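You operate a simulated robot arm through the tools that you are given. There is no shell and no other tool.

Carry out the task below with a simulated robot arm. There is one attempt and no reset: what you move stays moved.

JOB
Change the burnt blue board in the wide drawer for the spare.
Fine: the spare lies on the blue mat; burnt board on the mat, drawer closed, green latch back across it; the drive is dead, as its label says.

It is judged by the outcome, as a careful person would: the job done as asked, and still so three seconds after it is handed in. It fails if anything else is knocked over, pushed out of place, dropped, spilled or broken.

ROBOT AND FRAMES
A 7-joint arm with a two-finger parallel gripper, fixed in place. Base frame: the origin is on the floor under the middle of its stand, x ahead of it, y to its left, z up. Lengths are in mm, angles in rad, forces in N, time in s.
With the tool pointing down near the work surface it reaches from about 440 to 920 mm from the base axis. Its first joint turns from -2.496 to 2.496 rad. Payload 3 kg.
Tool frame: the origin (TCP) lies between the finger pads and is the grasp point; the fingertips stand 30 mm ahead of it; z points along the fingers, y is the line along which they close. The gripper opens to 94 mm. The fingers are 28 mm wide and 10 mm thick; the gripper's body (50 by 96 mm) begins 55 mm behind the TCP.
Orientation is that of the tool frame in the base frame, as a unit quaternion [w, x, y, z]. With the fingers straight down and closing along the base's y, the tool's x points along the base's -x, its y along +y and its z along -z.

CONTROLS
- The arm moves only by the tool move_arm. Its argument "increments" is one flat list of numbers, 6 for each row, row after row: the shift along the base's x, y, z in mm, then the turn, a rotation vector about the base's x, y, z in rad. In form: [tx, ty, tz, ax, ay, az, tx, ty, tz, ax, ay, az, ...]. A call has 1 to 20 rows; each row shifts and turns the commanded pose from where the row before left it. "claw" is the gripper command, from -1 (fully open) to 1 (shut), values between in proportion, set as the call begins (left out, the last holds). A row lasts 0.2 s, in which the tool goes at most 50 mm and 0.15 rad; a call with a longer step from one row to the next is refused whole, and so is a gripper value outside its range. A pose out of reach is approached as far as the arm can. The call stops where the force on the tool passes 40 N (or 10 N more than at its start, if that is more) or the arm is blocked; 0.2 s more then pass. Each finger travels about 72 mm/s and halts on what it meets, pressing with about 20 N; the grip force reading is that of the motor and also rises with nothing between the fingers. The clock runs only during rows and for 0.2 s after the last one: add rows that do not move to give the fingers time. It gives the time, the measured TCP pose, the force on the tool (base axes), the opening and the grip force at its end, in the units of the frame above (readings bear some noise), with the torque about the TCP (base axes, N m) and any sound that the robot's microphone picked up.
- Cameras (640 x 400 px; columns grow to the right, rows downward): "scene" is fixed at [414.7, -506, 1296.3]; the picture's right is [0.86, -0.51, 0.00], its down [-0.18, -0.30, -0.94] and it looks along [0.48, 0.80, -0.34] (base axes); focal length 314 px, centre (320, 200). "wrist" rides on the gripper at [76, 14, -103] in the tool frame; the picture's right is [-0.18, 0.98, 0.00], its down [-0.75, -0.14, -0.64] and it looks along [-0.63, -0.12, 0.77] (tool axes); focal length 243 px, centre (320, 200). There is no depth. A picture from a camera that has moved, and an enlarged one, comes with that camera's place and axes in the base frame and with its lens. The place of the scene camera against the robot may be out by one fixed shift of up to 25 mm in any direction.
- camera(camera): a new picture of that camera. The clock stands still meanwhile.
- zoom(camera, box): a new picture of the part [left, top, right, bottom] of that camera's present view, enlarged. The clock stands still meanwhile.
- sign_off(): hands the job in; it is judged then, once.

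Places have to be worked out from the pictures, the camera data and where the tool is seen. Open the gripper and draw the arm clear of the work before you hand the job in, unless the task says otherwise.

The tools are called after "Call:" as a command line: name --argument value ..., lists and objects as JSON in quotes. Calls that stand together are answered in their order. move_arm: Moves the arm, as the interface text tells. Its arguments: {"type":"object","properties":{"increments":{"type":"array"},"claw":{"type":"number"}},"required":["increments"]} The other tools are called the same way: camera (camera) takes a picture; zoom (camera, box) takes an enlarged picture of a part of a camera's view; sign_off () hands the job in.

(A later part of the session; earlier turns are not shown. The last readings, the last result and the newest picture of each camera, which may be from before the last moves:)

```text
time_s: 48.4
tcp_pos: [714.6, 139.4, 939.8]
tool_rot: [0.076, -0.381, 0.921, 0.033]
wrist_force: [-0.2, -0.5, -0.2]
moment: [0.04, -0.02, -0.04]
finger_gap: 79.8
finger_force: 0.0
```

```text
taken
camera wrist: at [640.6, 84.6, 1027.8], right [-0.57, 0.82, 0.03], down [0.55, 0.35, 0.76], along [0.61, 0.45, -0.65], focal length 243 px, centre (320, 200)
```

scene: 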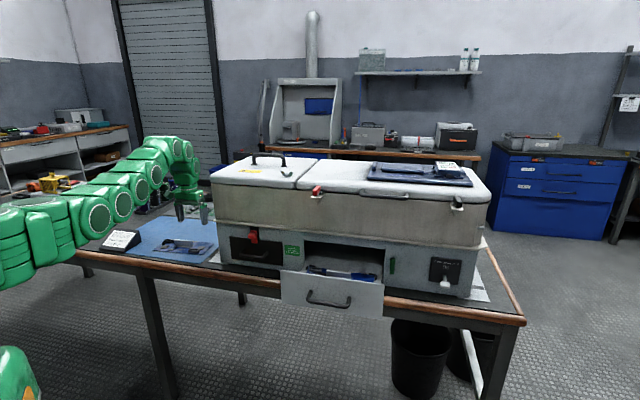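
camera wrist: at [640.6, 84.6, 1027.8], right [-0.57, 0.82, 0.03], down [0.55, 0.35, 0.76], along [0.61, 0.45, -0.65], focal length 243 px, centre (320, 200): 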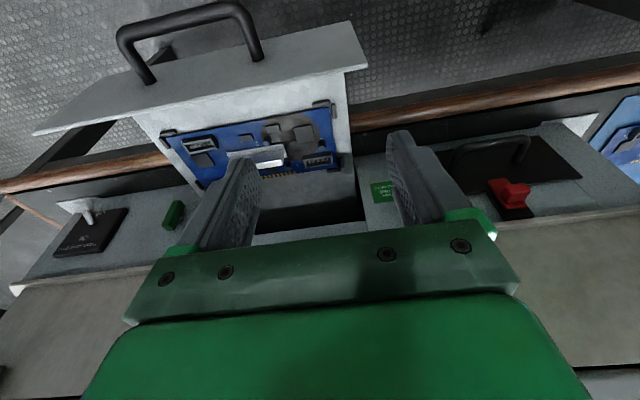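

I align with the board's centre line (t≈500) and move over it at safe height, then check alignment.

Call:
move_arm --increments '[33, -33, 0, 0, 0, 0, 33, -33, 0, 0, 0, 0, 25, 25, -10, 0, 0, 0, 25, 25, -15, 0, 0, 0, 0, 0, 0, 0, 0, 0]'

Call:
camera --camera "wrist"

Call:
zoom --camera "wrist" --box '[230, 100, 422, 240]'

```text
time_s: 49.6
tcp_pos: [831.3, 125.7, 913.8]
tool_rot: [0.077, -0.382, 0.92, 0.032]
wrist_force: [-0.2, -0.2, -0.2]
moment: [-0.04, 0.0, -0.01]
finger_gap: 79.8
finger_force: 0.1
```

```text
taken
camera wrist: at [757.0, 68.8, 1002.6], right [-0.57, 0.82, 0.03], down [0.55, 0.35, 0.76], along [0.61, 0.45, -0.65], focal length 243 px, centre (320, 200)
```

wrist: 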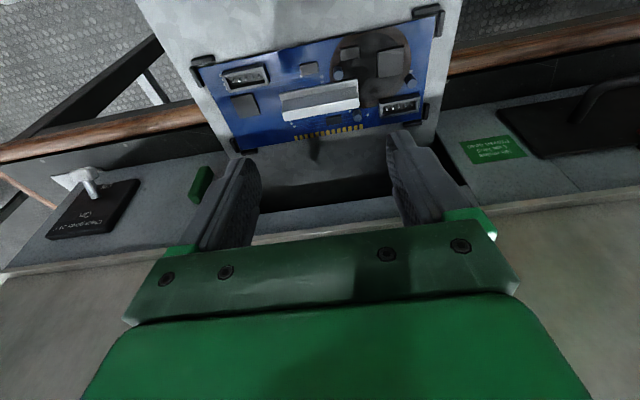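

```text
2.86 times, centred on (326, 170) of wrist
camera zoom: at [757.0, 68.8, 1002.6], right [-0.57, 0.82, 0.03], down [0.55, 0.35, 0.76], along [0.61, 0.45, -0.65], focal length 693 px, centre (303, 286)
```

zoom: 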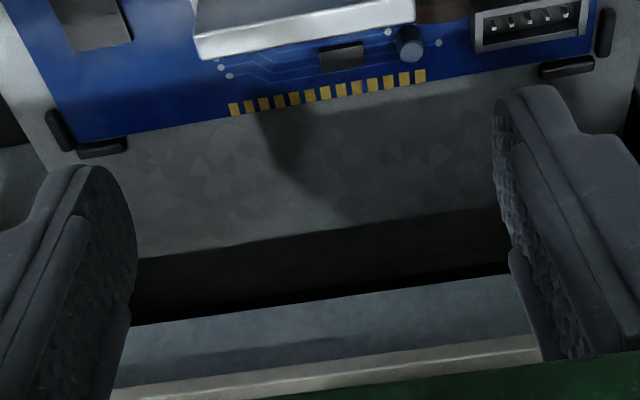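

Measured block ends agree with before (t≈466–535, top z≈801). I centre over it and go down to just above the block for a check.

Call:
move_arm --increments '[11.4, 9.1, 0, 0, 0, 0, 0, 0, -35, 0, 0, 0, 0, 0, -35, 0, 0, 0, 0, 0, 0, 0, 0, 0]'

Call:
camera --camera "wrist"

Call:
zoom --camera "wrist" --box '[200, 90, 440, 240]'

Call:
zoom --camera "scene" --box '[275, 200, 435, 320]'

```text
time_s: 50.6
tcp_pos: [843.8, 134.4, 845.5]
tool_rot: [0.077, -0.382, 0.921, 0.033]
wrist_force: [-0.7, -0.1, -0.5]
moment: [0.01, -0.01, -0.01]
finger_gap: 79.8
finger_force: 0.0
```

```text
taken
camera wrist: at [768.6, 78.9, 933.3], right [-0.57, 0.82, 0.03], down [0.55, 0.35, 0.76], along [0.61, 0.45, -0.65], focal length 243 px, centre (320, 200)
```

wrist: 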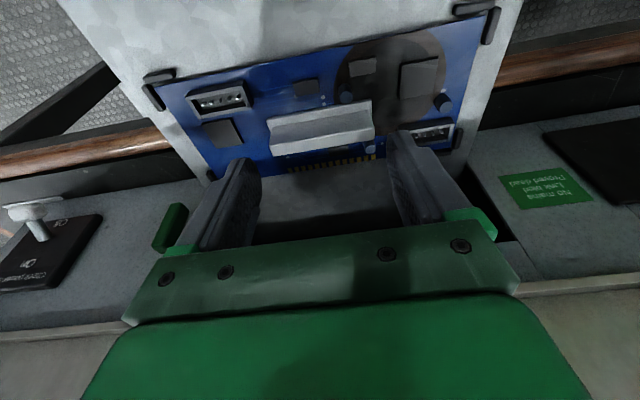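

```text
2.67 times, centred on (320, 165) of wrist
camera zoom: at [768.6, 78.9, 933.3], right [-0.57, 0.82, 0.03], down [0.55, 0.35, 0.76], along [0.61, 0.45, -0.65], focal length 647 px, centre (320, 293)
```

zoom: 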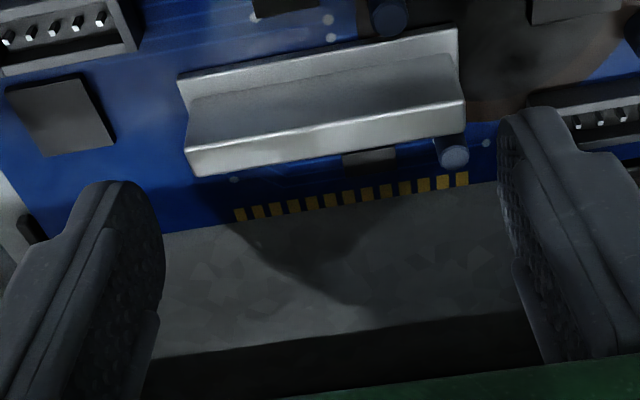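

```text
3.33 times, centred on (355, 260) of scene
camera zoom: at [414.7, -506.0, 1296.3], right [0.86, -0.51, 0.0], down [-0.18, -0.3, -0.94], along [0.48, 0.8, -0.34], focal length 1048 px, centre (203, 0)
```

zoom: 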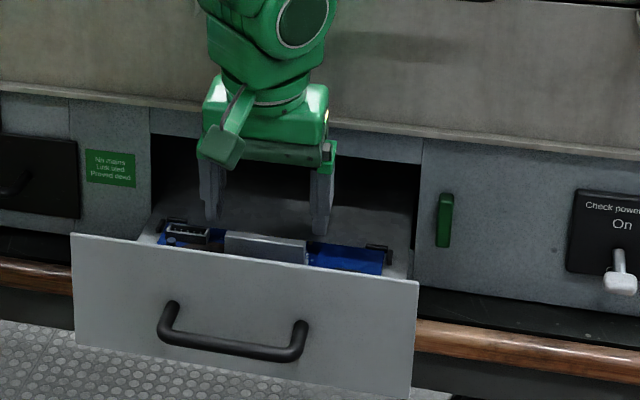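

Alignment is right within a millimetre or two. I descend the last 33 mm with fingers straddling the block's ends.

Call:
move_arm --increments '[-1.6, -0.1, -10, 0, 0, 0, 0, 0, -10, 0, 0, 0, 0, 0, -8, 0, 0, 0, 0, 0, -5.5, 0, 0, 0, 0, 0, 0, 0, 0, 0]'

Call:
camera --camera "wrist"

Call:
zoom --camera "wrist" --box '[200, 90, 440, 240]'

```text
time_s: 51.8
tcp_pos: [841.0, 134.0, 811.7]
tool_rot: [0.077, -0.382, 0.921, 0.033]
wrist_force: [-0.7, -0.5, 0.7]
moment: [0.0, 0.0, -0.04]
finger_gap: 79.7
finger_force: 0.1
```

```text
taken
camera wrist: at [766.6, 78.3, 899.6], right [-0.57, 0.82, 0.03], down [0.55, 0.35, 0.76], along [0.61, 0.45, -0.65], focal length 243 px, centre (320, 200)
```

wrist: 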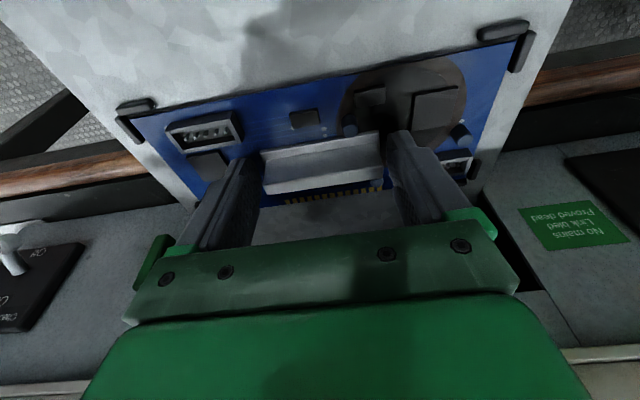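

```text
2.67 times, centred on (320, 165) of wrist
camera zoom: at [766.6, 78.3, 899.6], right [-0.57, 0.82, 0.03], down [0.55, 0.35, 0.76], along [0.61, 0.45, -0.65], focal length 647 px, centre (320, 293)
```

zoom: 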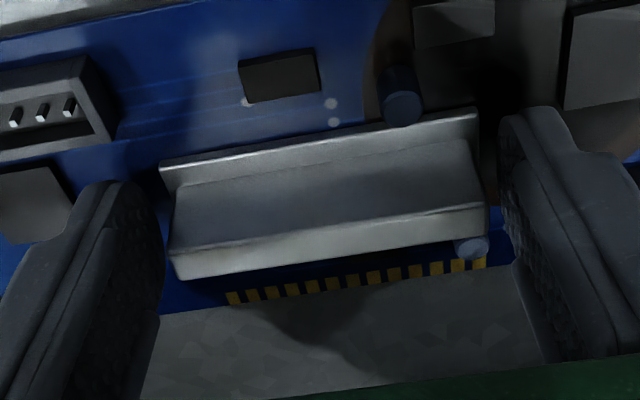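

The fingers straddle both ends of the heat sink. I close the gripper.

Call:
move_arm --increments '[0, 0, 0, 0, 0, 0, 0, 0, 0, 0, 0, 0, 0, 0, 0, 0, 0, 0, 0, 0, 0, 0, 0, 0]' --claw 1

Call:
camera --camera "wrist"

```text
time_s: 52.8
tcp_pos: [842.5, 132.2, 810.4]
tool_rot: [0.077, -0.381, 0.921, 0.034]
wrist_force: [-0.2, 0.0, 0.2]
moment: [-0.01, 0.0, 0.0]
finger_gap: 69.7
finger_force: 19.8
```

```text
taken
camera wrist: at [766.6, 78.4, 899.7], right [-0.57, 0.82, 0.03], down [0.55, 0.35, 0.76], along [0.61, 0.45, -0.65], focal length 243 px, centre (320, 200)
```

wrist: 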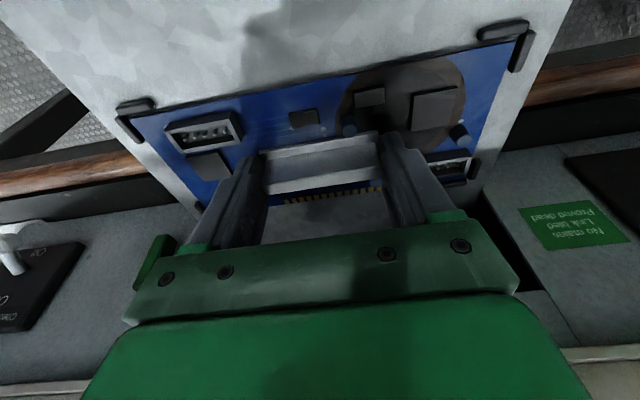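

The block is gripped at 69.7 mm. I lift gently a little and check that the whole board comes up level.

Call:
move_arm --increments '[0, 0, 4, 0, 0, 0, 0, 0, 6, 0, 0, 0, 0, 0, 8, 0, 0, 0, 0, 0, 8, 0, 0, 0]'

Call:
camera --camera "wrist"

Call:
zoom --camera "scene" --box '[275, 200, 435, 320]'

```text
time_s: 53.8
tcp_pos: [841.6, 133.7, 837.3]
tool_rot: [0.077, -0.381, 0.921, 0.033]
wrist_force: [-0.1, -0.2, -1.9]
moment: [-0.03, 0.01, 0.0]
finger_gap: 69.5
finger_force: 20.6
```

```text
taken
camera wrist: at [766.8, 78.3, 926.0], right [-0.57, 0.82, 0.03], down [0.55, 0.35, 0.76], along [0.61, 0.45, -0.65], focal length 243 px, centre (320, 200)
```

wrist: 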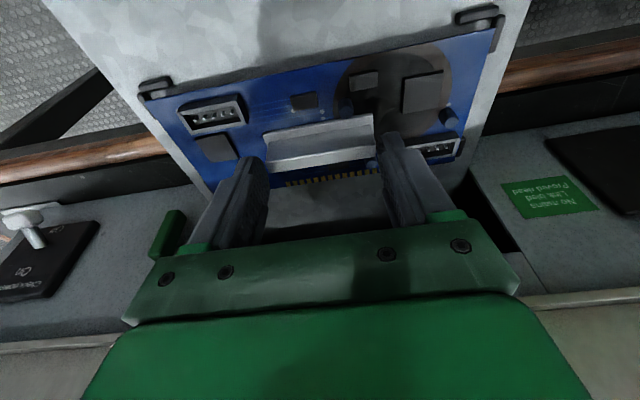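

```text
3.33 times, centred on (355, 260) of scene
camera zoom: at [414.7, -506.0, 1296.3], right [0.86, -0.51, 0.0], down [-0.18, -0.3, -0.94], along [0.48, 0.8, -0.34], focal length 1048 px, centre (203, 0)
```

zoom: 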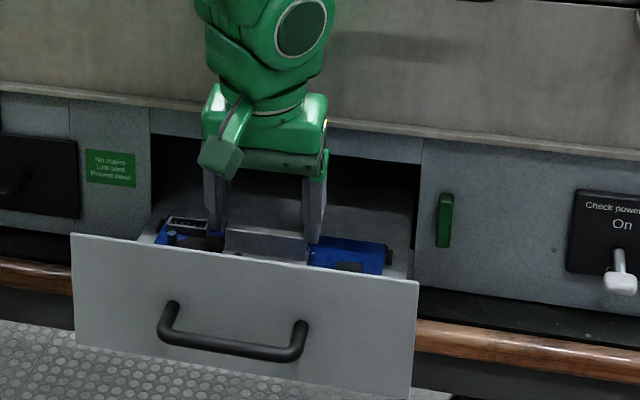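

The board seems to have slid or tipped relative to the fingers. I look closer before doing anything else.

Call:
zoom --camera "wrist" --box '[120, 0, 520, 240]'

Call:
zoom --camera "wrist" --box '[220, 90, 420, 215]'

Call:
zoom --camera "scene" --box '[305, 235, 385, 285]'

```text
1.60 times, centred on (320, 120) of wrist
camera zoom: at [766.8, 78.3, 926.0], right [-0.57, 0.82, 0.03], down [0.55, 0.35, 0.76], along [0.61, 0.45, -0.65], focal length 388 px, centre (320, 328)
```

zoom: 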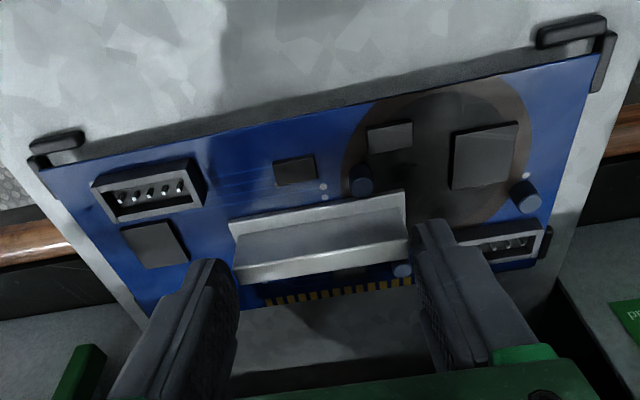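

```text
3.20 times, centred on (320, 152) of wrist
camera zoom: at [766.8, 78.3, 926.0], right [-0.57, 0.82, 0.03], down [0.55, 0.35, 0.76], along [0.61, 0.45, -0.65], focal length 776 px, centre (320, 352)
```

zoom: 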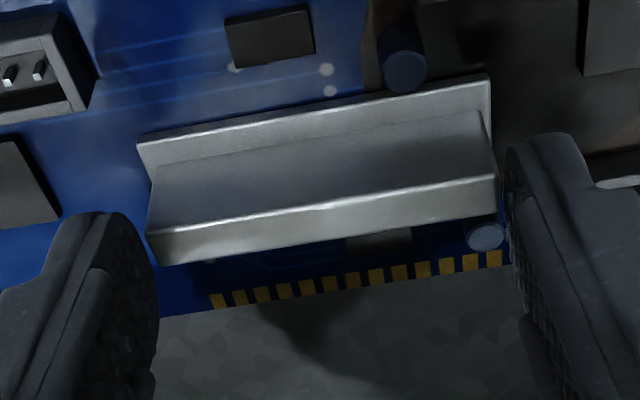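

```text
8.00 times, centred on (345, 260) of scene
camera zoom: at [414.7, -506.0, 1296.3], right [0.86, -0.51, 0.0], down [-0.18, -0.3, -0.94], along [0.48, 0.8, -0.34], focal length 2515 px, centre (120, -280)
```

zoom: 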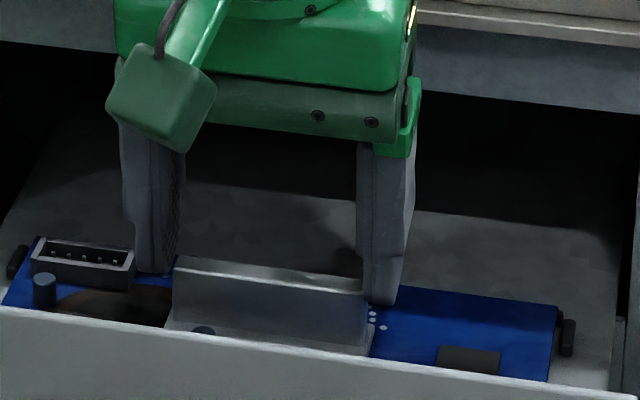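

The board appears to be up only ~4–11 mm (rear higher) while the gripper rose 26 mm, so it slid in the fingers. I hold still briefly to see whether it is stable or creeping.

Call:
move_arm --increments '[0, 0, 0, 0, 0, 0, 0, 0, 0, 0, 0, 0]'

Call:
zoom --camera "wrist" --box '[120, 0, 520, 240]'

Call:
zoom --camera "scene" --box '[305, 235, 385, 285]'

```text
time_s: 54.4
tcp_pos: [841.3, 134.2, 837.3]
tool_rot: [0.076, -0.382, 0.92, 0.034]
wrist_force: [0.5, -1.3, -1.2]
moment: [-0.01, 0.06, 0.0]
finger_gap: 69.6
finger_force: 20.1
```

```text
1.60 times, centred on (320, 120) of wrist
camera zoom: at [766.7, 78.2, 925.7], right [-0.57, 0.82, 0.03], down [0.55, 0.35, 0.76], along [0.61, 0.45, -0.65], focal length 388 px, centre (320, 328)
```

zoom: 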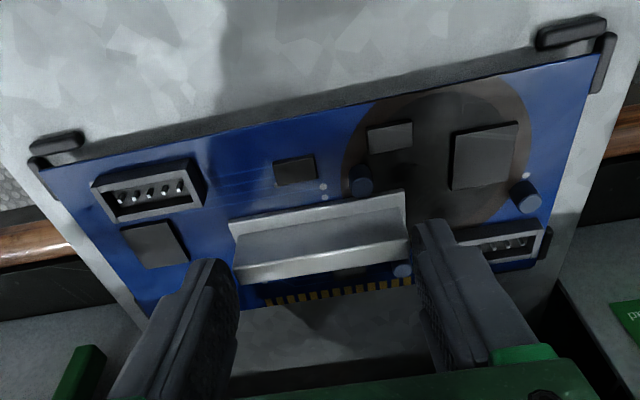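

```text
8.00 times, centred on (345, 260) of scene
camera zoom: at [414.7, -506.0, 1296.3], right [0.86, -0.51, 0.0], down [-0.18, -0.3, -0.94], along [0.48, 0.8, -0.34], focal length 2515 px, centre (120, -280)
```

zoom: 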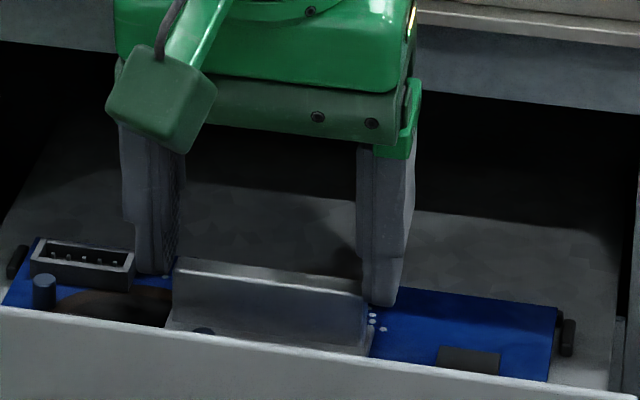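

It is stable but held only by the fingertips. I lower it back onto the tray, release, and regrip deeper – it's now self-centred between the fingers, so the second grip shouldn't load the corner guides.

Call:
move_arm --increments '[0, 0, -2, 0, 0, 0, 0, 0, -2, 0, 0, 0, 0, 0, -2, 0, 0, 0, 0, 0, -2, 0, 0, 0, 0, 0, -1, 0, 0, 0]'

Call:
zoom --camera "wrist" --box '[120, 0, 520, 240]'

```text
time_s: 55.6
tcp_pos: [841.6, 133.7, 829.1]
tool_rot: [0.078, -0.38, 0.921, 0.032]
wrist_force: [-2.0, 3.7, 15.7]
moment: [0.21, -0.04, 0.01]
finger_gap: 69.9
finger_force: 20.3
```

```text
1.60 times, centred on (320, 120) of wrist
camera zoom: at [766.9, 78.5, 917.3], right [-0.57, 0.82, 0.03], down [0.55, 0.35, 0.76], along [0.61, 0.45, -0.65], focal length 388 px, centre (320, 328)
```

zoom: 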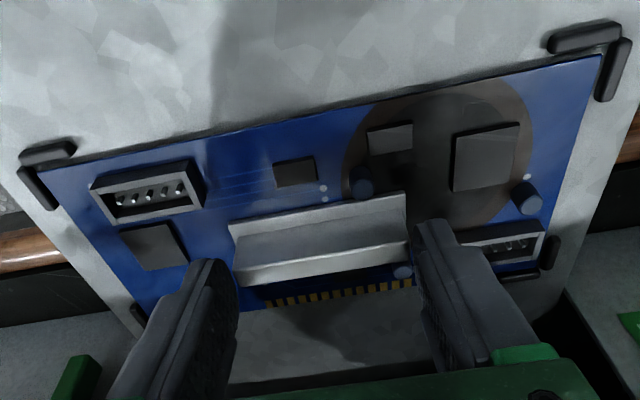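

The board is back on the tray between the guides (contact felt). I open, descend to the deep grip height and close again.

Call:
move_arm --increments '[0, 0, 0.5, 0, 0, 0, 0, 0, 0, 0, 0, 0, 0, 0, 0, 0, 0, 0]' --claw -0.7

Call:
move_arm --increments '[0, 0, -6, 0, 0, 0, 0, 0, -6, 0, 0, 0, 0, 0, -4, 0, 0, 0, 0, 0, -2, 0, 0, 0, 0, 0, 0, 0, 0, 0]'

Call:
zoom --camera "wrist" --box '[200, 60, 440, 240]'

Call:
zoom --camera "scene" --box '[305, 235, 385, 285]'

```text
time_s: 56.4
tcp_pos: [841.4, 132.9, 829.2]
tool_rot: [0.077, -0.381, 0.921, 0.034]
wrist_force: [0.4, -0.7, 0.3]
moment: [0.03, 0.02, 0.02]
finger_gap: 79.9
finger_force: 0.2
```

```text
time_s: 57.6
tcp_pos: [841.0, 133.5, 811.0]
tool_rot: [0.077, -0.382, 0.92, 0.033]
wrist_force: [0.7, -0.7, 0.4]
moment: [-0.01, 0.01, 0.0]
finger_gap: 79.9
finger_force: 0.0
```

```text
2.22 times, centred on (320, 150) of wrist
camera zoom: at [766.6, 78.1, 898.8], right [-0.57, 0.82, 0.03], down [0.55, 0.35, 0.76], along [0.61, 0.45, -0.65], focal length 539 px, centre (320, 311)
```

zoom: 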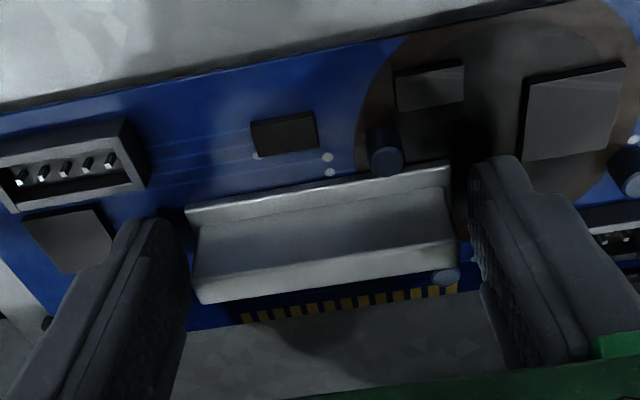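

```text
8.00 times, centred on (345, 260) of scene
camera zoom: at [414.7, -506.0, 1296.3], right [0.86, -0.51, 0.0], down [-0.18, -0.3, -0.94], along [0.48, 0.8, -0.34], focal length 2515 px, centre (120, -280)
```

zoom: 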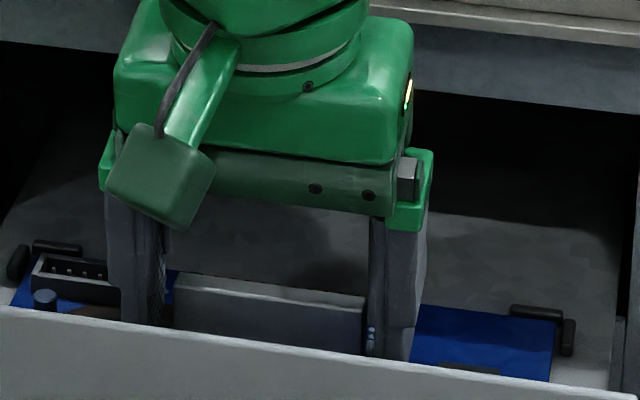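

Fingers straddle deeply again, centred. I close and lift in 1.5–2 mm steps watching the force.

Call:
move_arm --increments '[0, 0, 0, 0, 0, 0, 0, 0, 0, 0, 0, 0, 0, 0, 0, 0, 0, 0, 0, 0, 0, 0, 0, 0]' --claw 1

Call:
move_arm --increments '[0, 0, 1.5, 0, 0, 0, 0, 0, 1.5, 0, 0, 0]'

Call:
zoom --camera "wrist" --box '[200, 60, 440, 240]'

```text
time_s: 58.6
tcp_pos: [841.2, 132.7, 811.0]
tool_rot: [0.077, -0.382, 0.92, 0.034]
wrist_force: [-0.2, -0.4, 0.2]
moment: [-0.04, 0.04, 0.01]
finger_gap: 69.5
finger_force: 19.5
```

```text
time_s: 59.2
tcp_pos: [842.1, 133.0, 812.7]
tool_rot: [0.077, -0.381, 0.921, 0.034]
wrist_force: [-0.8, -0.5, -1.7]
moment: [-0.03, 0.01, -0.01]
finger_gap: 69.4
finger_force: 19.9
```

```text
2.22 times, centred on (320, 150) of wrist
camera zoom: at [766.8, 78.0, 902.1], right [-0.57, 0.82, 0.03], down [0.55, 0.35, 0.76], along [0.61, 0.45, -0.65], focal length 539 px, centre (320, 311)
```

zoom: 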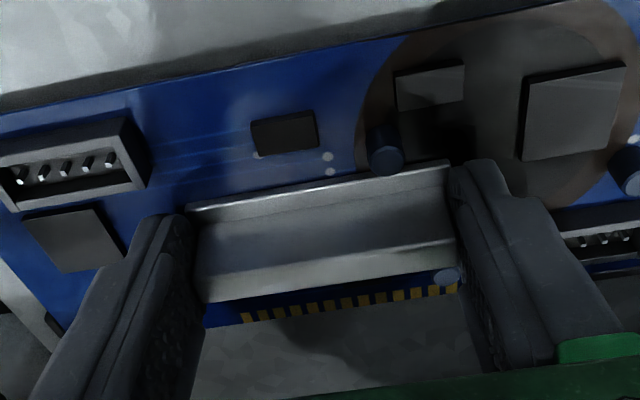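

Now the board rises with the gripper (same relative picture, ~1.7 N load). I continue lifting slowly and check.

Call:
move_arm --increments '[0, 0, 2, 0, 0, 0, 0, 0, 3, 0, 0, 0, 0, 0, 4, 0, 0, 0, 0, 0, 5, 0, 0, 0, 0, 0, 5, 0, 0, 0]'

Call:
zoom --camera "wrist" --box '[200, 60, 440, 240]'

```text
time_s: 60.4
tcp_pos: [841.7, 133.1, 832.2]
tool_rot: [0.076, -0.382, 0.92, 0.033]
wrist_force: [0.3, 0.7, -1.1]
moment: [0.01, 0.01, 0.01]
finger_gap: 69.6
finger_force: 20.4
```

```text
2.22 times, centred on (320, 150) of wrist
camera zoom: at [766.7, 78.2, 921.2], right [-0.57, 0.82, 0.03], down [0.55, 0.35, 0.76], along [0.61, 0.45, -0.65], focal length 539 px, centre (320, 311)
```

zoom: 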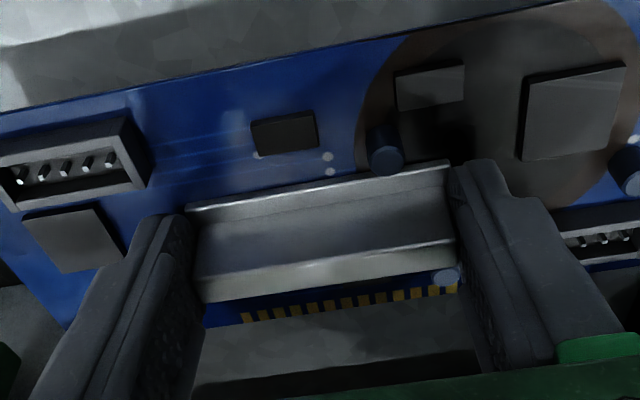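

Firm grip now. I lift clear of the drawer front and back away from the box.

Call:
move_arm --increments '[0, 0, 15, 0, 0, 0, 0, 0, 20, 0, 0, 0, 0, 0, 20, 0, 0, 0, 0, 0, 20, 0, 0, 0, 0, 0, 20, 0, 0, 0, -20, -20, 0, 0, 0, 0, -22, -22, 0, 0, 0, 0, -22, -22, 0, 0, 0, 0, 0, 0, 0, 0, 0, 0]'

Call:
camera --camera "wrist"

Call:
camera --camera "scene"

```text
time_s: 62.4
tcp_pos: [778.0, 68.7, 927.7]
tool_rot: [0.077, -0.382, 0.92, 0.034]
wrist_force: [0.3, -1.0, -1.4]
moment: [-0.03, -0.02, -0.01]
finger_gap: 69.5
finger_force: 20.1
```

```text
taken
camera wrist: at [702.8, 13.9, 1016.1], right [-0.57, 0.82, 0.03], down [0.55, 0.35, 0.76], along [0.61, 0.45, -0.65], focal length 243 px, centre (320, 200)
```

wrist: 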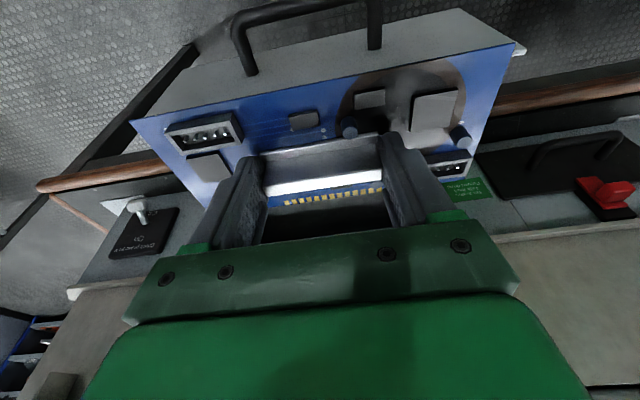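

```text
taken
```

scene: 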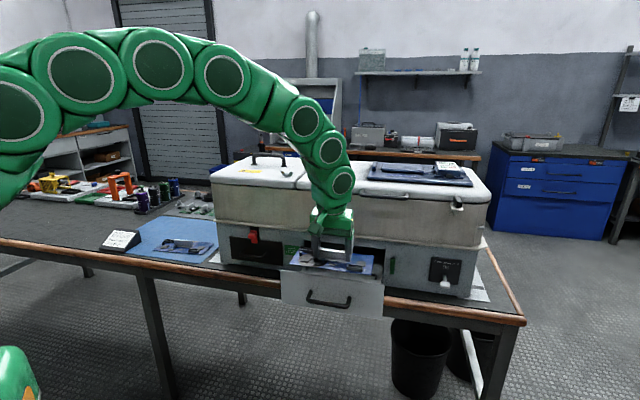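

The burnt board is clear of the drawer and held level. I carry it left along the bench front toward the mat at this height.

Call:
move_arm --increments '[-24.4, 24.4, 0, 0, 0, 0, -24.4, 24.4, 0, 0, 0, 0, -24.4, 24.4, 0, 0, 0, 0, -24.4, 24.4, 0, 0, 0, 0, -24.4, 24.4, 0, 0, 0, 0, -24.4, 24.4, 0, 0, 0, 0, -24.4, 24.4, 0, 0, 0, 0, -24.4, 24.4, 0, 0, 0, 0, -24.4, 24.4, 0, 0, 0, 0, -24.4, 24.4, 0, 0, 0, 0, -24.4, 24.4, 0, 0, 0, 0, -24.4, 24.4, 0, 0, 0, 0, -24.4, 24.4, 0, 0, 0, 0, -24.4, 24.4, 0, 0, 0, 0, -24.4, 24.4, 0, 0, 0, 0, -24.4, 24.4, 0, 0, 0, 0, -24.4, 24.4, 0, 0, 0, 0, -24.4, 24.4, 0, 0, 0, 0.0436, 0, 0, 0, 0, 0, 0.0436, 0, 0, 0, 0, 0, 0]'

Call:
camera --camera "wrist"

Call:
camera --camera "scene"

```text
time_s: 66.6
tcp_pos: [338.5, 508.5, 928.0]
tool_rot: [0.075, -0.421, 0.903, 0.037]
wrist_force: [-0.6, 0.6, -1.7]
moment: [-0.03, 0.0, 0.0]
finger_gap: 69.8
finger_force: 19.8
```

```text
taken
camera wrist: at [269.2, 446.9, 1016.3], right [-0.64, 0.77, 0.03], down [0.52, 0.4, 0.76], along [0.57, 0.5, -0.65], focal length 243 px, centre (320, 200)
```

wrist: 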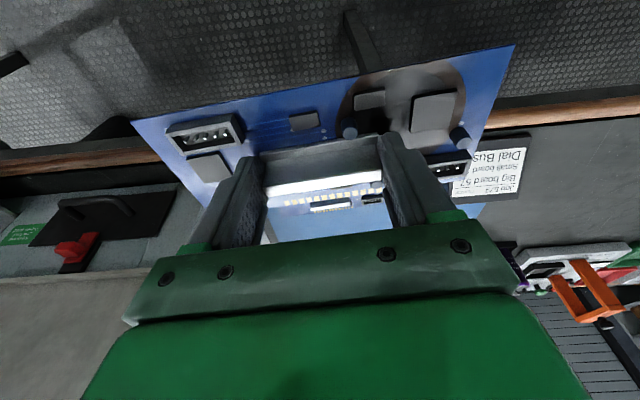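

```text
taken
```

scene: 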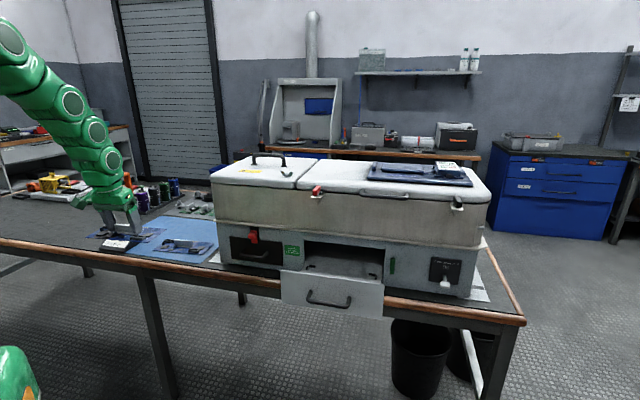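

The board is at t≈−120 with 5° yaw, matching the spare. I move outward over the spare (well above it) to the free rear part of the mat, lowering to z≈830.

Call:
move_arm --increments '[23, 23, -9.8, 0, 0, 0, 23, 23, -9.8, 0, 0, 0, 23, 23, -9.8, 0, 0, 0, 23, 23, -9.8, 0, 0, 0, 23, 23, -9.8, 0, 0, 0, 23, 23, -9.8, 0, 0, 0, 23, 23, -9.8, 0, 0, 0, 23, 23, -9.8, 0, 0, 0, 23, 23, -9.8, 0, 0, 0, 23, 23, -9.8, 0, 0, 0, 0, 0, 0, 0, 0, 0]'

Call:
camera --camera "wrist"

Call:
camera --camera "scene"

```text
time_s: 69.0
tcp_pos: [568.1, 740.1, 829.7]
tool_rot: [0.075, -0.421, 0.903, 0.037]
wrist_force: [0.3, 0.1, -1.8]
moment: [-0.03, 0.02, 0.04]
finger_gap: 69.6
finger_force: 20.0
```

```text
taken
camera wrist: at [498.2, 677.9, 917.7], right [-0.64, 0.77, 0.03], down [0.52, 0.4, 0.76], along [0.57, 0.5, -0.65], focal length 243 px, centre (320, 200)
```

wrist: 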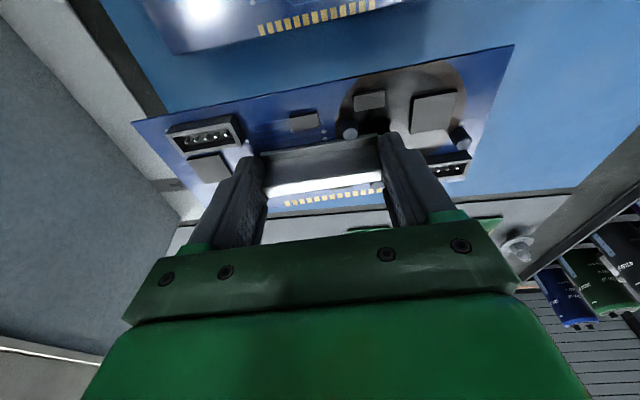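

```text
taken
```

scene: 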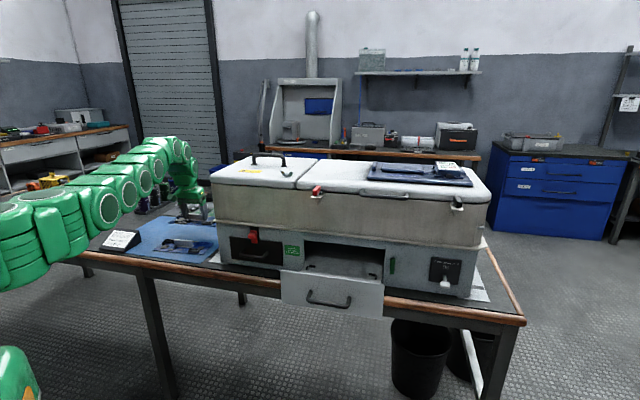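

Reach is fine here (n≈925). I lower the board to ~15 mm above the mat, then continue in small steps until contact.

Call:
move_arm --increments '[0, 0, -10, 0, 0, 0, 0, 0, -10, 0, 0, 0, 0, 0, -10, 0, 0, 0, 0, 0, -10, 0, 0, 0, 0, 0, -10, 0, 0, 0, 0, 0, 0, 0, 0, 0]'

Call:
camera --camera "wrist"

Call:
zoom --camera "scene" --box '[120, 180, 240, 270]'

```text
time_s: 70.4
tcp_pos: [568.7, 739.0, 780.3]
tool_rot: [0.075, -0.421, 0.903, 0.037]
wrist_force: [-0.2, 0.0, -1.7]
moment: [-0.02, 0.02, 0.0]
finger_gap: 69.6
finger_force: 20.3
```

```text
taken
camera wrist: at [498.7, 677.2, 868.3], right [-0.64, 0.77, 0.03], down [0.52, 0.39, 0.76], along [0.57, 0.5, -0.65], focal length 243 px, centre (320, 200)
```

wrist: 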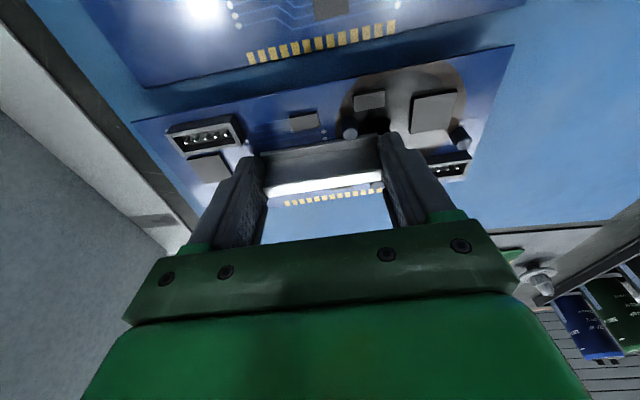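

```text
4.44 times, centred on (180, 225) of scene
camera zoom: at [414.7, -506.0, 1296.3], right [0.86, -0.51, 0.0], down [-0.18, -0.3, -0.94], along [0.48, 0.8, -0.34], focal length 1397 px, centre (942, 89)
```

zoom: 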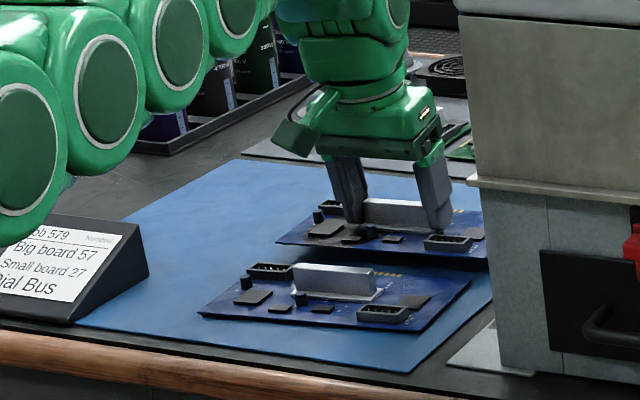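

Good clearances. I lower in 3 mm then 1 mm steps to touch down.

Call:
move_arm --increments '[0, 0, -3, 0, 0, 0, 0, 0, -3, 0, 0, 0, 0, 0, -3, 0, 0, 0, 0, 0, -3, 0, 0, 0, 0, 0, -1.5, 0, 0, 0, 0, 0, -1.5, 0, 0, 0]'

Call:
zoom --camera "scene" --box '[160, 200, 232, 250]'

```text
time_s: 71.8
tcp_pos: [569.3, 738.9, 763.7]
tool_rot: [0.076, -0.421, 0.903, 0.035]
wrist_force: [-0.1, -0.1, -1.6]
moment: [0.03, 0.01, 0.03]
finger_gap: 69.4
finger_force: 19.9
```

```text
8.00 times, centred on (196, 225) of scene
camera zoom: at [414.7, -506.0, 1296.3], right [0.86, -0.51, 0.0], down [-0.18, -0.3, -0.94], along [0.48, 0.8, -0.34], focal length 2515 px, centre (1312, 0)
```

zoom: 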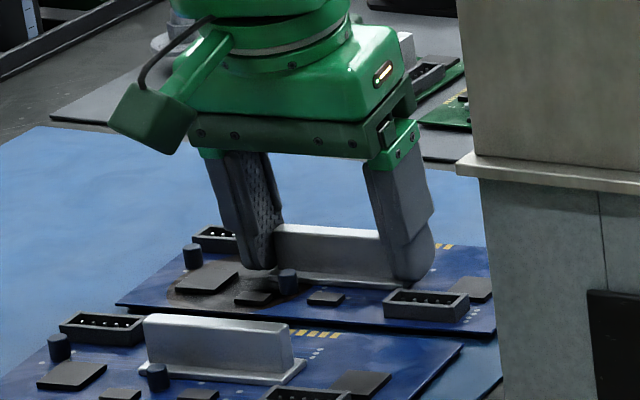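

Not in contact yet (still carrying ~1.6 N) but very close. I continue in 1 mm steps.

Call:
move_arm --increments '[0, 0, -1, 0, 0, 0, 0, 0, -1, 0, 0, 0, 0, 0, -1, 0, 0, 0]'

```text
time_s: 72.6
tcp_pos: [568.8, 739.5, 762.8]
tool_rot: [0.076, -0.421, 0.903, 0.038]
wrist_force: [-3.4, -3.8, 17.2]
moment: [-0.06, -0.04, -0.02]
finger_gap: 69.8
finger_force: 20.1
```

Contact (17 N) at z≈762.5, so the board is on the mat. I ease up slightly and open the fingers, then rise straight up.

Call:
move_arm --increments '[0, 0, 0.7, 0, 0, 0, 0, 0, 0, 0, 0, 0]'

Call:
move_arm --increments '[0, 0, 0, 0, 0, 0, 0, 0, 0, 0, 0, 0, 0, 0, 5, 0, 0, 0, 0, 0, 10, 0, 0, 0, 0, 0, 20, 0, 0, 0, 0, 0, 20, 0, 0, 0, 0, 0, 20, 0, 0, 0]' --claw -0.7

Call:
camera --camera "wrist"

Call:
zoom --camera "scene" --box '[120, 180, 240, 270]'

```text
time_s: 73.2
tcp_pos: [568.1, 738.8, 762.2]
tool_rot: [0.076, -0.421, 0.903, 0.038]
wrist_force: [4.2, 7.0, 10.1]
moment: [0.51, -0.37, 0.04]
finger_gap: 69.4
finger_force: 20.1
```

```text
time_s: 74.8
tcp_pos: [567.4, 738.8, 838.2]
tool_rot: [0.075, -0.421, 0.903, 0.036]
wrist_force: [-0.3, 1.1, -0.4]
moment: [-0.03, -0.02, -0.03]
finger_gap: 79.8
finger_force: 0.1
```

```text
taken
camera wrist: at [498.4, 677.5, 926.4], right [-0.64, 0.77, 0.03], down [0.52, 0.4, 0.76], along [0.57, 0.5, -0.65], focal length 243 px, centre (320, 200)
```

wrist: 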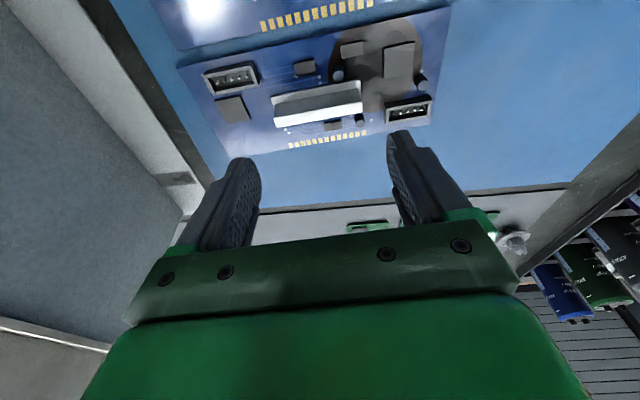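

```text
4.44 times, centred on (180, 225) of scene
camera zoom: at [414.7, -506.0, 1296.3], right [0.86, -0.51, 0.0], down [-0.18, -0.3, -0.94], along [0.48, 0.8, -0.34], focal length 1397 px, centre (942, 89)
```

zoom: 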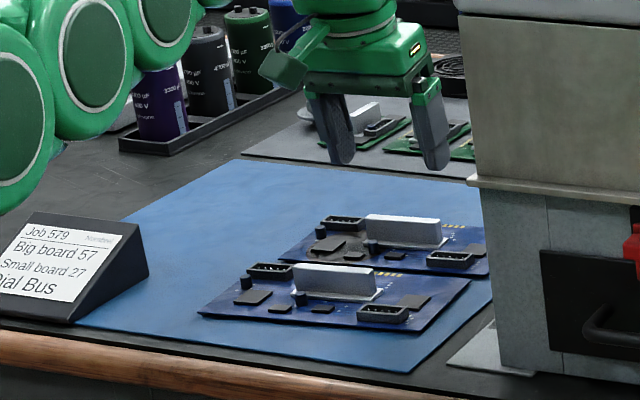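

The burnt board lies flat on the mat behind the spare. I back off toward the robot to view the spare and measure its heat sink.

Call:
move_arm --increments '[-27, -27, 0, 0, 0, 0, -27, -27, 0, 0, 0, 0, -27, -27, 0, 0, 0, 0, -27, -27, 0, 0, 0, 0, 0, 0, 0, 0, 0, 0]'

Call:
camera --camera "wrist"

Call:
zoom --camera "wrist" --box '[180, 30, 420, 180]'

```text
time_s: 76.0
tcp_pos: [460.5, 629.1, 837.7]
tool_rot: [0.075, -0.42, 0.904, 0.037]
wrist_force: [-0.3, 0.4, 0.8]
moment: [0.0, 0.01, -0.01]
finger_gap: 79.9
finger_force: 0.0
```

```text
taken
camera wrist: at [390.2, 568.0, 926.1], right [-0.64, 0.77, 0.03], down [0.52, 0.4, 0.76], along [0.57, 0.5, -0.65], focal length 243 px, centre (320, 200)
```

wrist: 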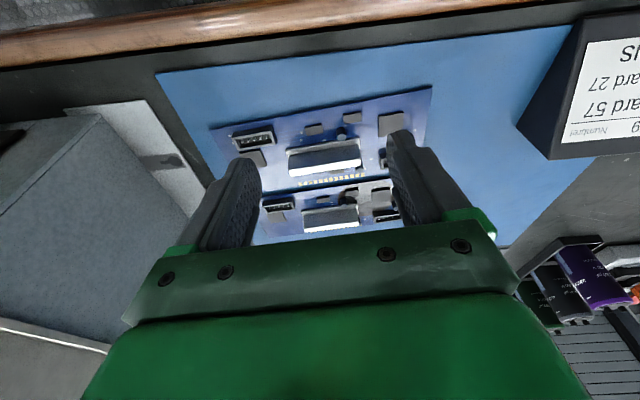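

```text
2.67 times, centred on (300, 105) of wrist
camera zoom: at [390.2, 568.0, 926.1], right [-0.64, 0.77, 0.03], down [0.52, 0.4, 0.76], along [0.57, 0.5, -0.65], focal length 647 px, centre (373, 453)
```

zoom: 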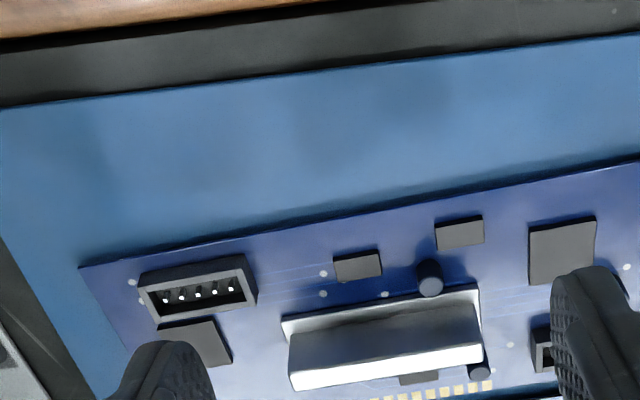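

The spare's heat sink: 69 × 8 mm, centre (503.8, 673.8), top z≈752, yaw matches my tool within half a degree. I move above it.

Call:
move_arm --increments '[20.1, 20.5, -15, 0, 0, 0, 20.1, 20.6, -20, 0, 0, 0, 0, 0, 0, 0, 0, 0]'

Call:
camera --camera "wrist"

Call:
zoom --camera "wrist" --box '[200, 60, 440, 240]'

```text
time_s: 76.8
tcp_pos: [501.5, 672.1, 802.2]
tool_rot: [0.075, -0.421, 0.903, 0.036]
wrist_force: [0.3, 1.3, -0.1]
moment: [0.01, 0.02, -0.02]
finger_gap: 79.8
finger_force: 0.1
```

```text
taken
camera wrist: at [430.4, 611.0, 891.3], right [-0.64, 0.77, 0.03], down [0.52, 0.4, 0.76], along [0.57, 0.5, -0.65], focal length 243 px, centre (320, 200)
```

wrist: 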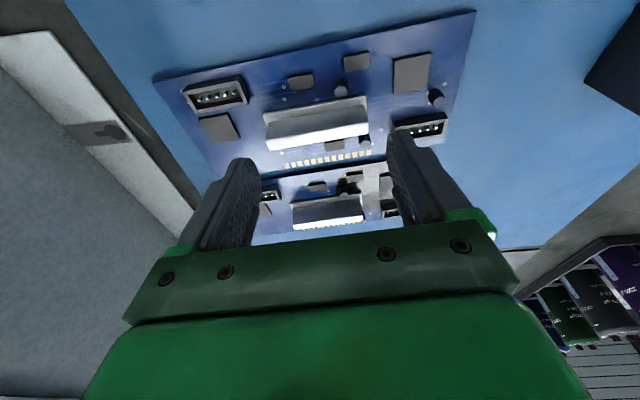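

```text
2.22 times, centred on (320, 150) of wrist
camera zoom: at [430.4, 611.0, 891.3], right [-0.64, 0.77, 0.03], down [0.52, 0.4, 0.76], along [0.57, 0.5, -0.65], focal length 539 px, centre (320, 311)
```

zoom: 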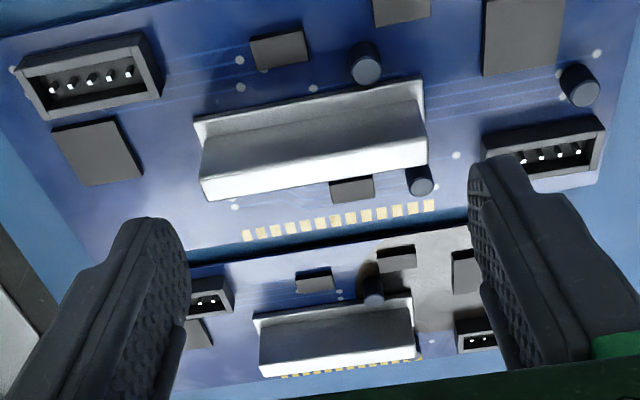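

The block is ~1.5 mm off the finger centreline; I correct that and descend to the grip height.

Call:
move_arm --increments '[0.1, -2.3, -5, 0, 0, 0, 0, 0, -12, 0, 0, 0, 0, 0, -12, 0, 0, 0, 0, 0, -8, 0, 0, 0, 0, 0, -3, 0, 0, 0, 0, 0, 0, 0, 0, 0]'

Call:
camera --camera "wrist"

Call:
zoom --camera "wrist" --box '[200, 60, 440, 240]'

```text
time_s: 78.2
tcp_pos: [499.8, 669.7, 762.4]
tool_rot: [0.076, -0.421, 0.903, 0.037]
wrist_force: [-0.1, -0.1, -0.3]
moment: [0.0, -0.05, 0.0]
finger_gap: 80.0
finger_force: 0.0
```

```text
taken
camera wrist: at [430.7, 608.1, 850.7], right [-0.64, 0.77, 0.03], down [0.52, 0.4, 0.76], along [0.57, 0.5, -0.65], focal length 243 px, centre (320, 200)
```

wrist: 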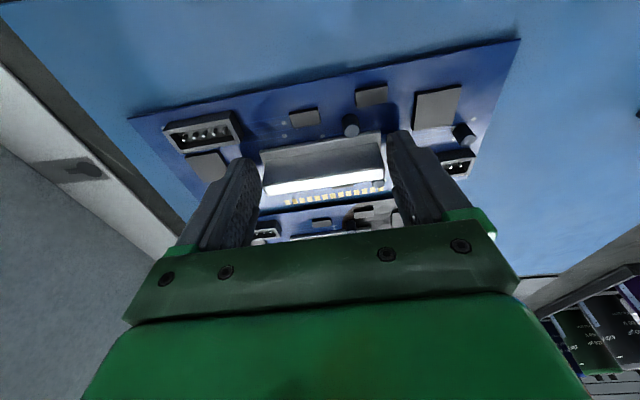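

```text
2.22 times, centred on (320, 150) of wrist
camera zoom: at [430.7, 608.1, 850.7], right [-0.64, 0.77, 0.03], down [0.52, 0.4, 0.76], along [0.57, 0.5, -0.65], focal length 539 px, centre (320, 311)
```

zoom: 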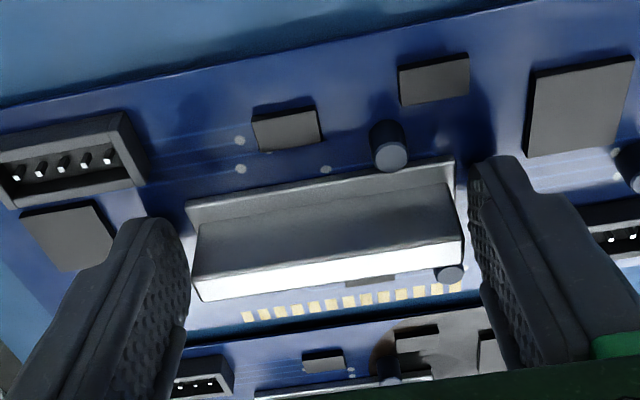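

The picture matches the burnt board's grip picture to within ~1 mm. I close the gripper and lift slowly.

Call:
move_arm --increments '[0, 0, 0, 0, 0, 0, 0, 0, 0, 0, 0, 0, 0, 0, 0, 0, 0, 0, 0, 0, 0, 0, 0, 0]' --claw 1

Call:
move_arm --increments '[0, 0, 1.5, 0, 0, 0, 0, 0, 1.5, 0, 0, 0, 0, 0, 3, 0, 0, 0, 0, 0, 4, 0, 0, 0]'

Call:
zoom --camera "wrist" --box '[200, 60, 440, 240]'

Call:
zoom --camera "scene" --box '[140, 200, 236, 260]'

```text
time_s: 79.2
tcp_pos: [498.9, 669.4, 761.7]
tool_rot: [0.075, -0.421, 0.903, 0.038]
wrist_force: [-1.1, 0.4, 0.8]
moment: [-0.02, -0.05, -0.01]
finger_gap: 69.9
finger_force: 19.9
```

```text
time_s: 80.2
tcp_pos: [500.3, 668.8, 772.7]
tool_rot: [0.076, -0.422, 0.903, 0.036]
wrist_force: [-0.1, 0.2, -2.0]
moment: [-0.02, 0.0, 0.0]
finger_gap: 69.5
finger_force: 20.0
```

```text
2.22 times, centred on (320, 150) of wrist
camera zoom: at [431.0, 608.1, 861.1], right [-0.64, 0.77, 0.03], down [0.52, 0.4, 0.76], along [0.57, 0.5, -0.65], focal length 539 px, centre (320, 311)
```

zoom: 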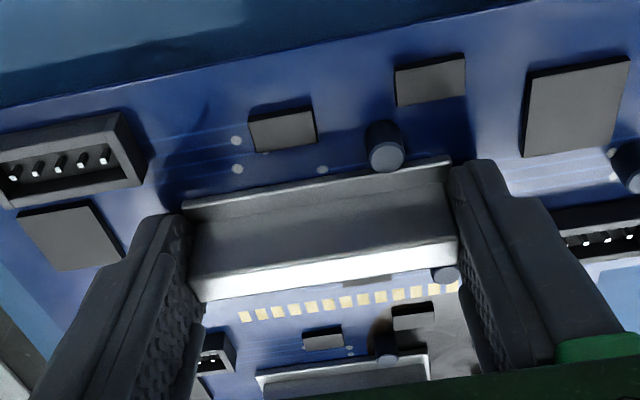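

```text
6.67 times, centred on (188, 230) of scene
camera zoom: at [414.7, -506.0, 1296.3], right [0.86, -0.51, 0.0], down [-0.18, -0.3, -0.94], along [0.48, 0.8, -0.34], focal length 2096 px, centre (1200, 0)
```

zoom: 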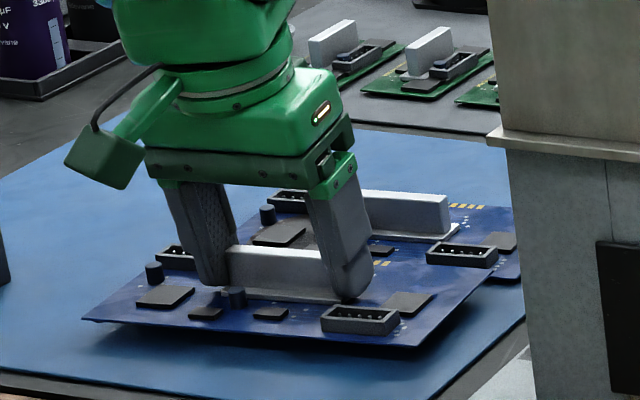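

The spare lifts cleanly, held exactly as the burnt one was. I raise it, retreat from the mat and undo the 5° yaw.

Call:
move_arm --increments '[0, 0, 12, 0, 0, 0, 0, 0, 20, 0, 0, 0, 0, 0, 25, 0, 0, 0, -23, -23, 14.3, 0, 0, 0, -23, -23, 14.3, 0, 0, 0, -23, -23, 14.3, 0, 0, 0, -23, -23, 14.3, 0, 0, 0, -23, -23, 14.3, 0, 0, 0, -23, -23, 14.3, 0, 0, 0, -23, -23, 14.3, 0, 0, 0, 0, 0, 0, 0, 0, -0.0436, 0, 0, 0, 0, 0, -0.0436, 0, 0, 0, 0, 0, 0]'

Call:
camera --camera "wrist"

Call:
camera --camera "scene"

```text
time_s: 83.0
tcp_pos: [340.7, 508.9, 929.5]
tool_rot: [0.077, -0.381, 0.921, 0.033]
wrist_force: [-0.8, 0.7, -1.4]
moment: [0.01, 0.0, 0.01]
finger_gap: 69.6
finger_force: 20.1
```

```text
taken
camera wrist: at [264.5, 453.4, 1018.4], right [-0.57, 0.82, 0.03], down [0.55, 0.35, 0.76], along [0.61, 0.45, -0.65], focal length 243 px, centre (320, 200)
```

wrist: 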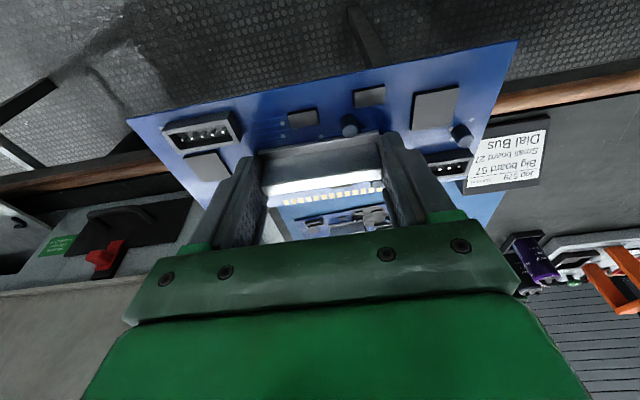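

```text
taken
```

scene: 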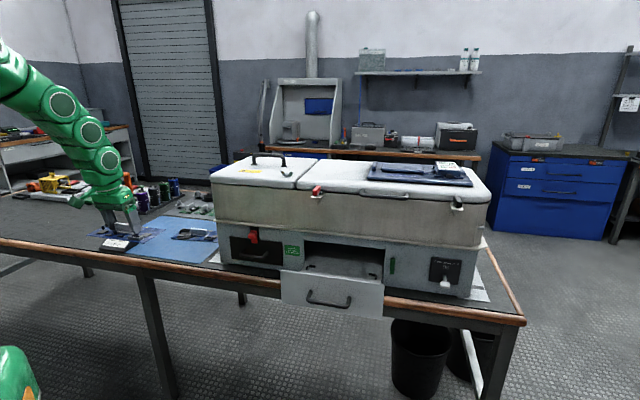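

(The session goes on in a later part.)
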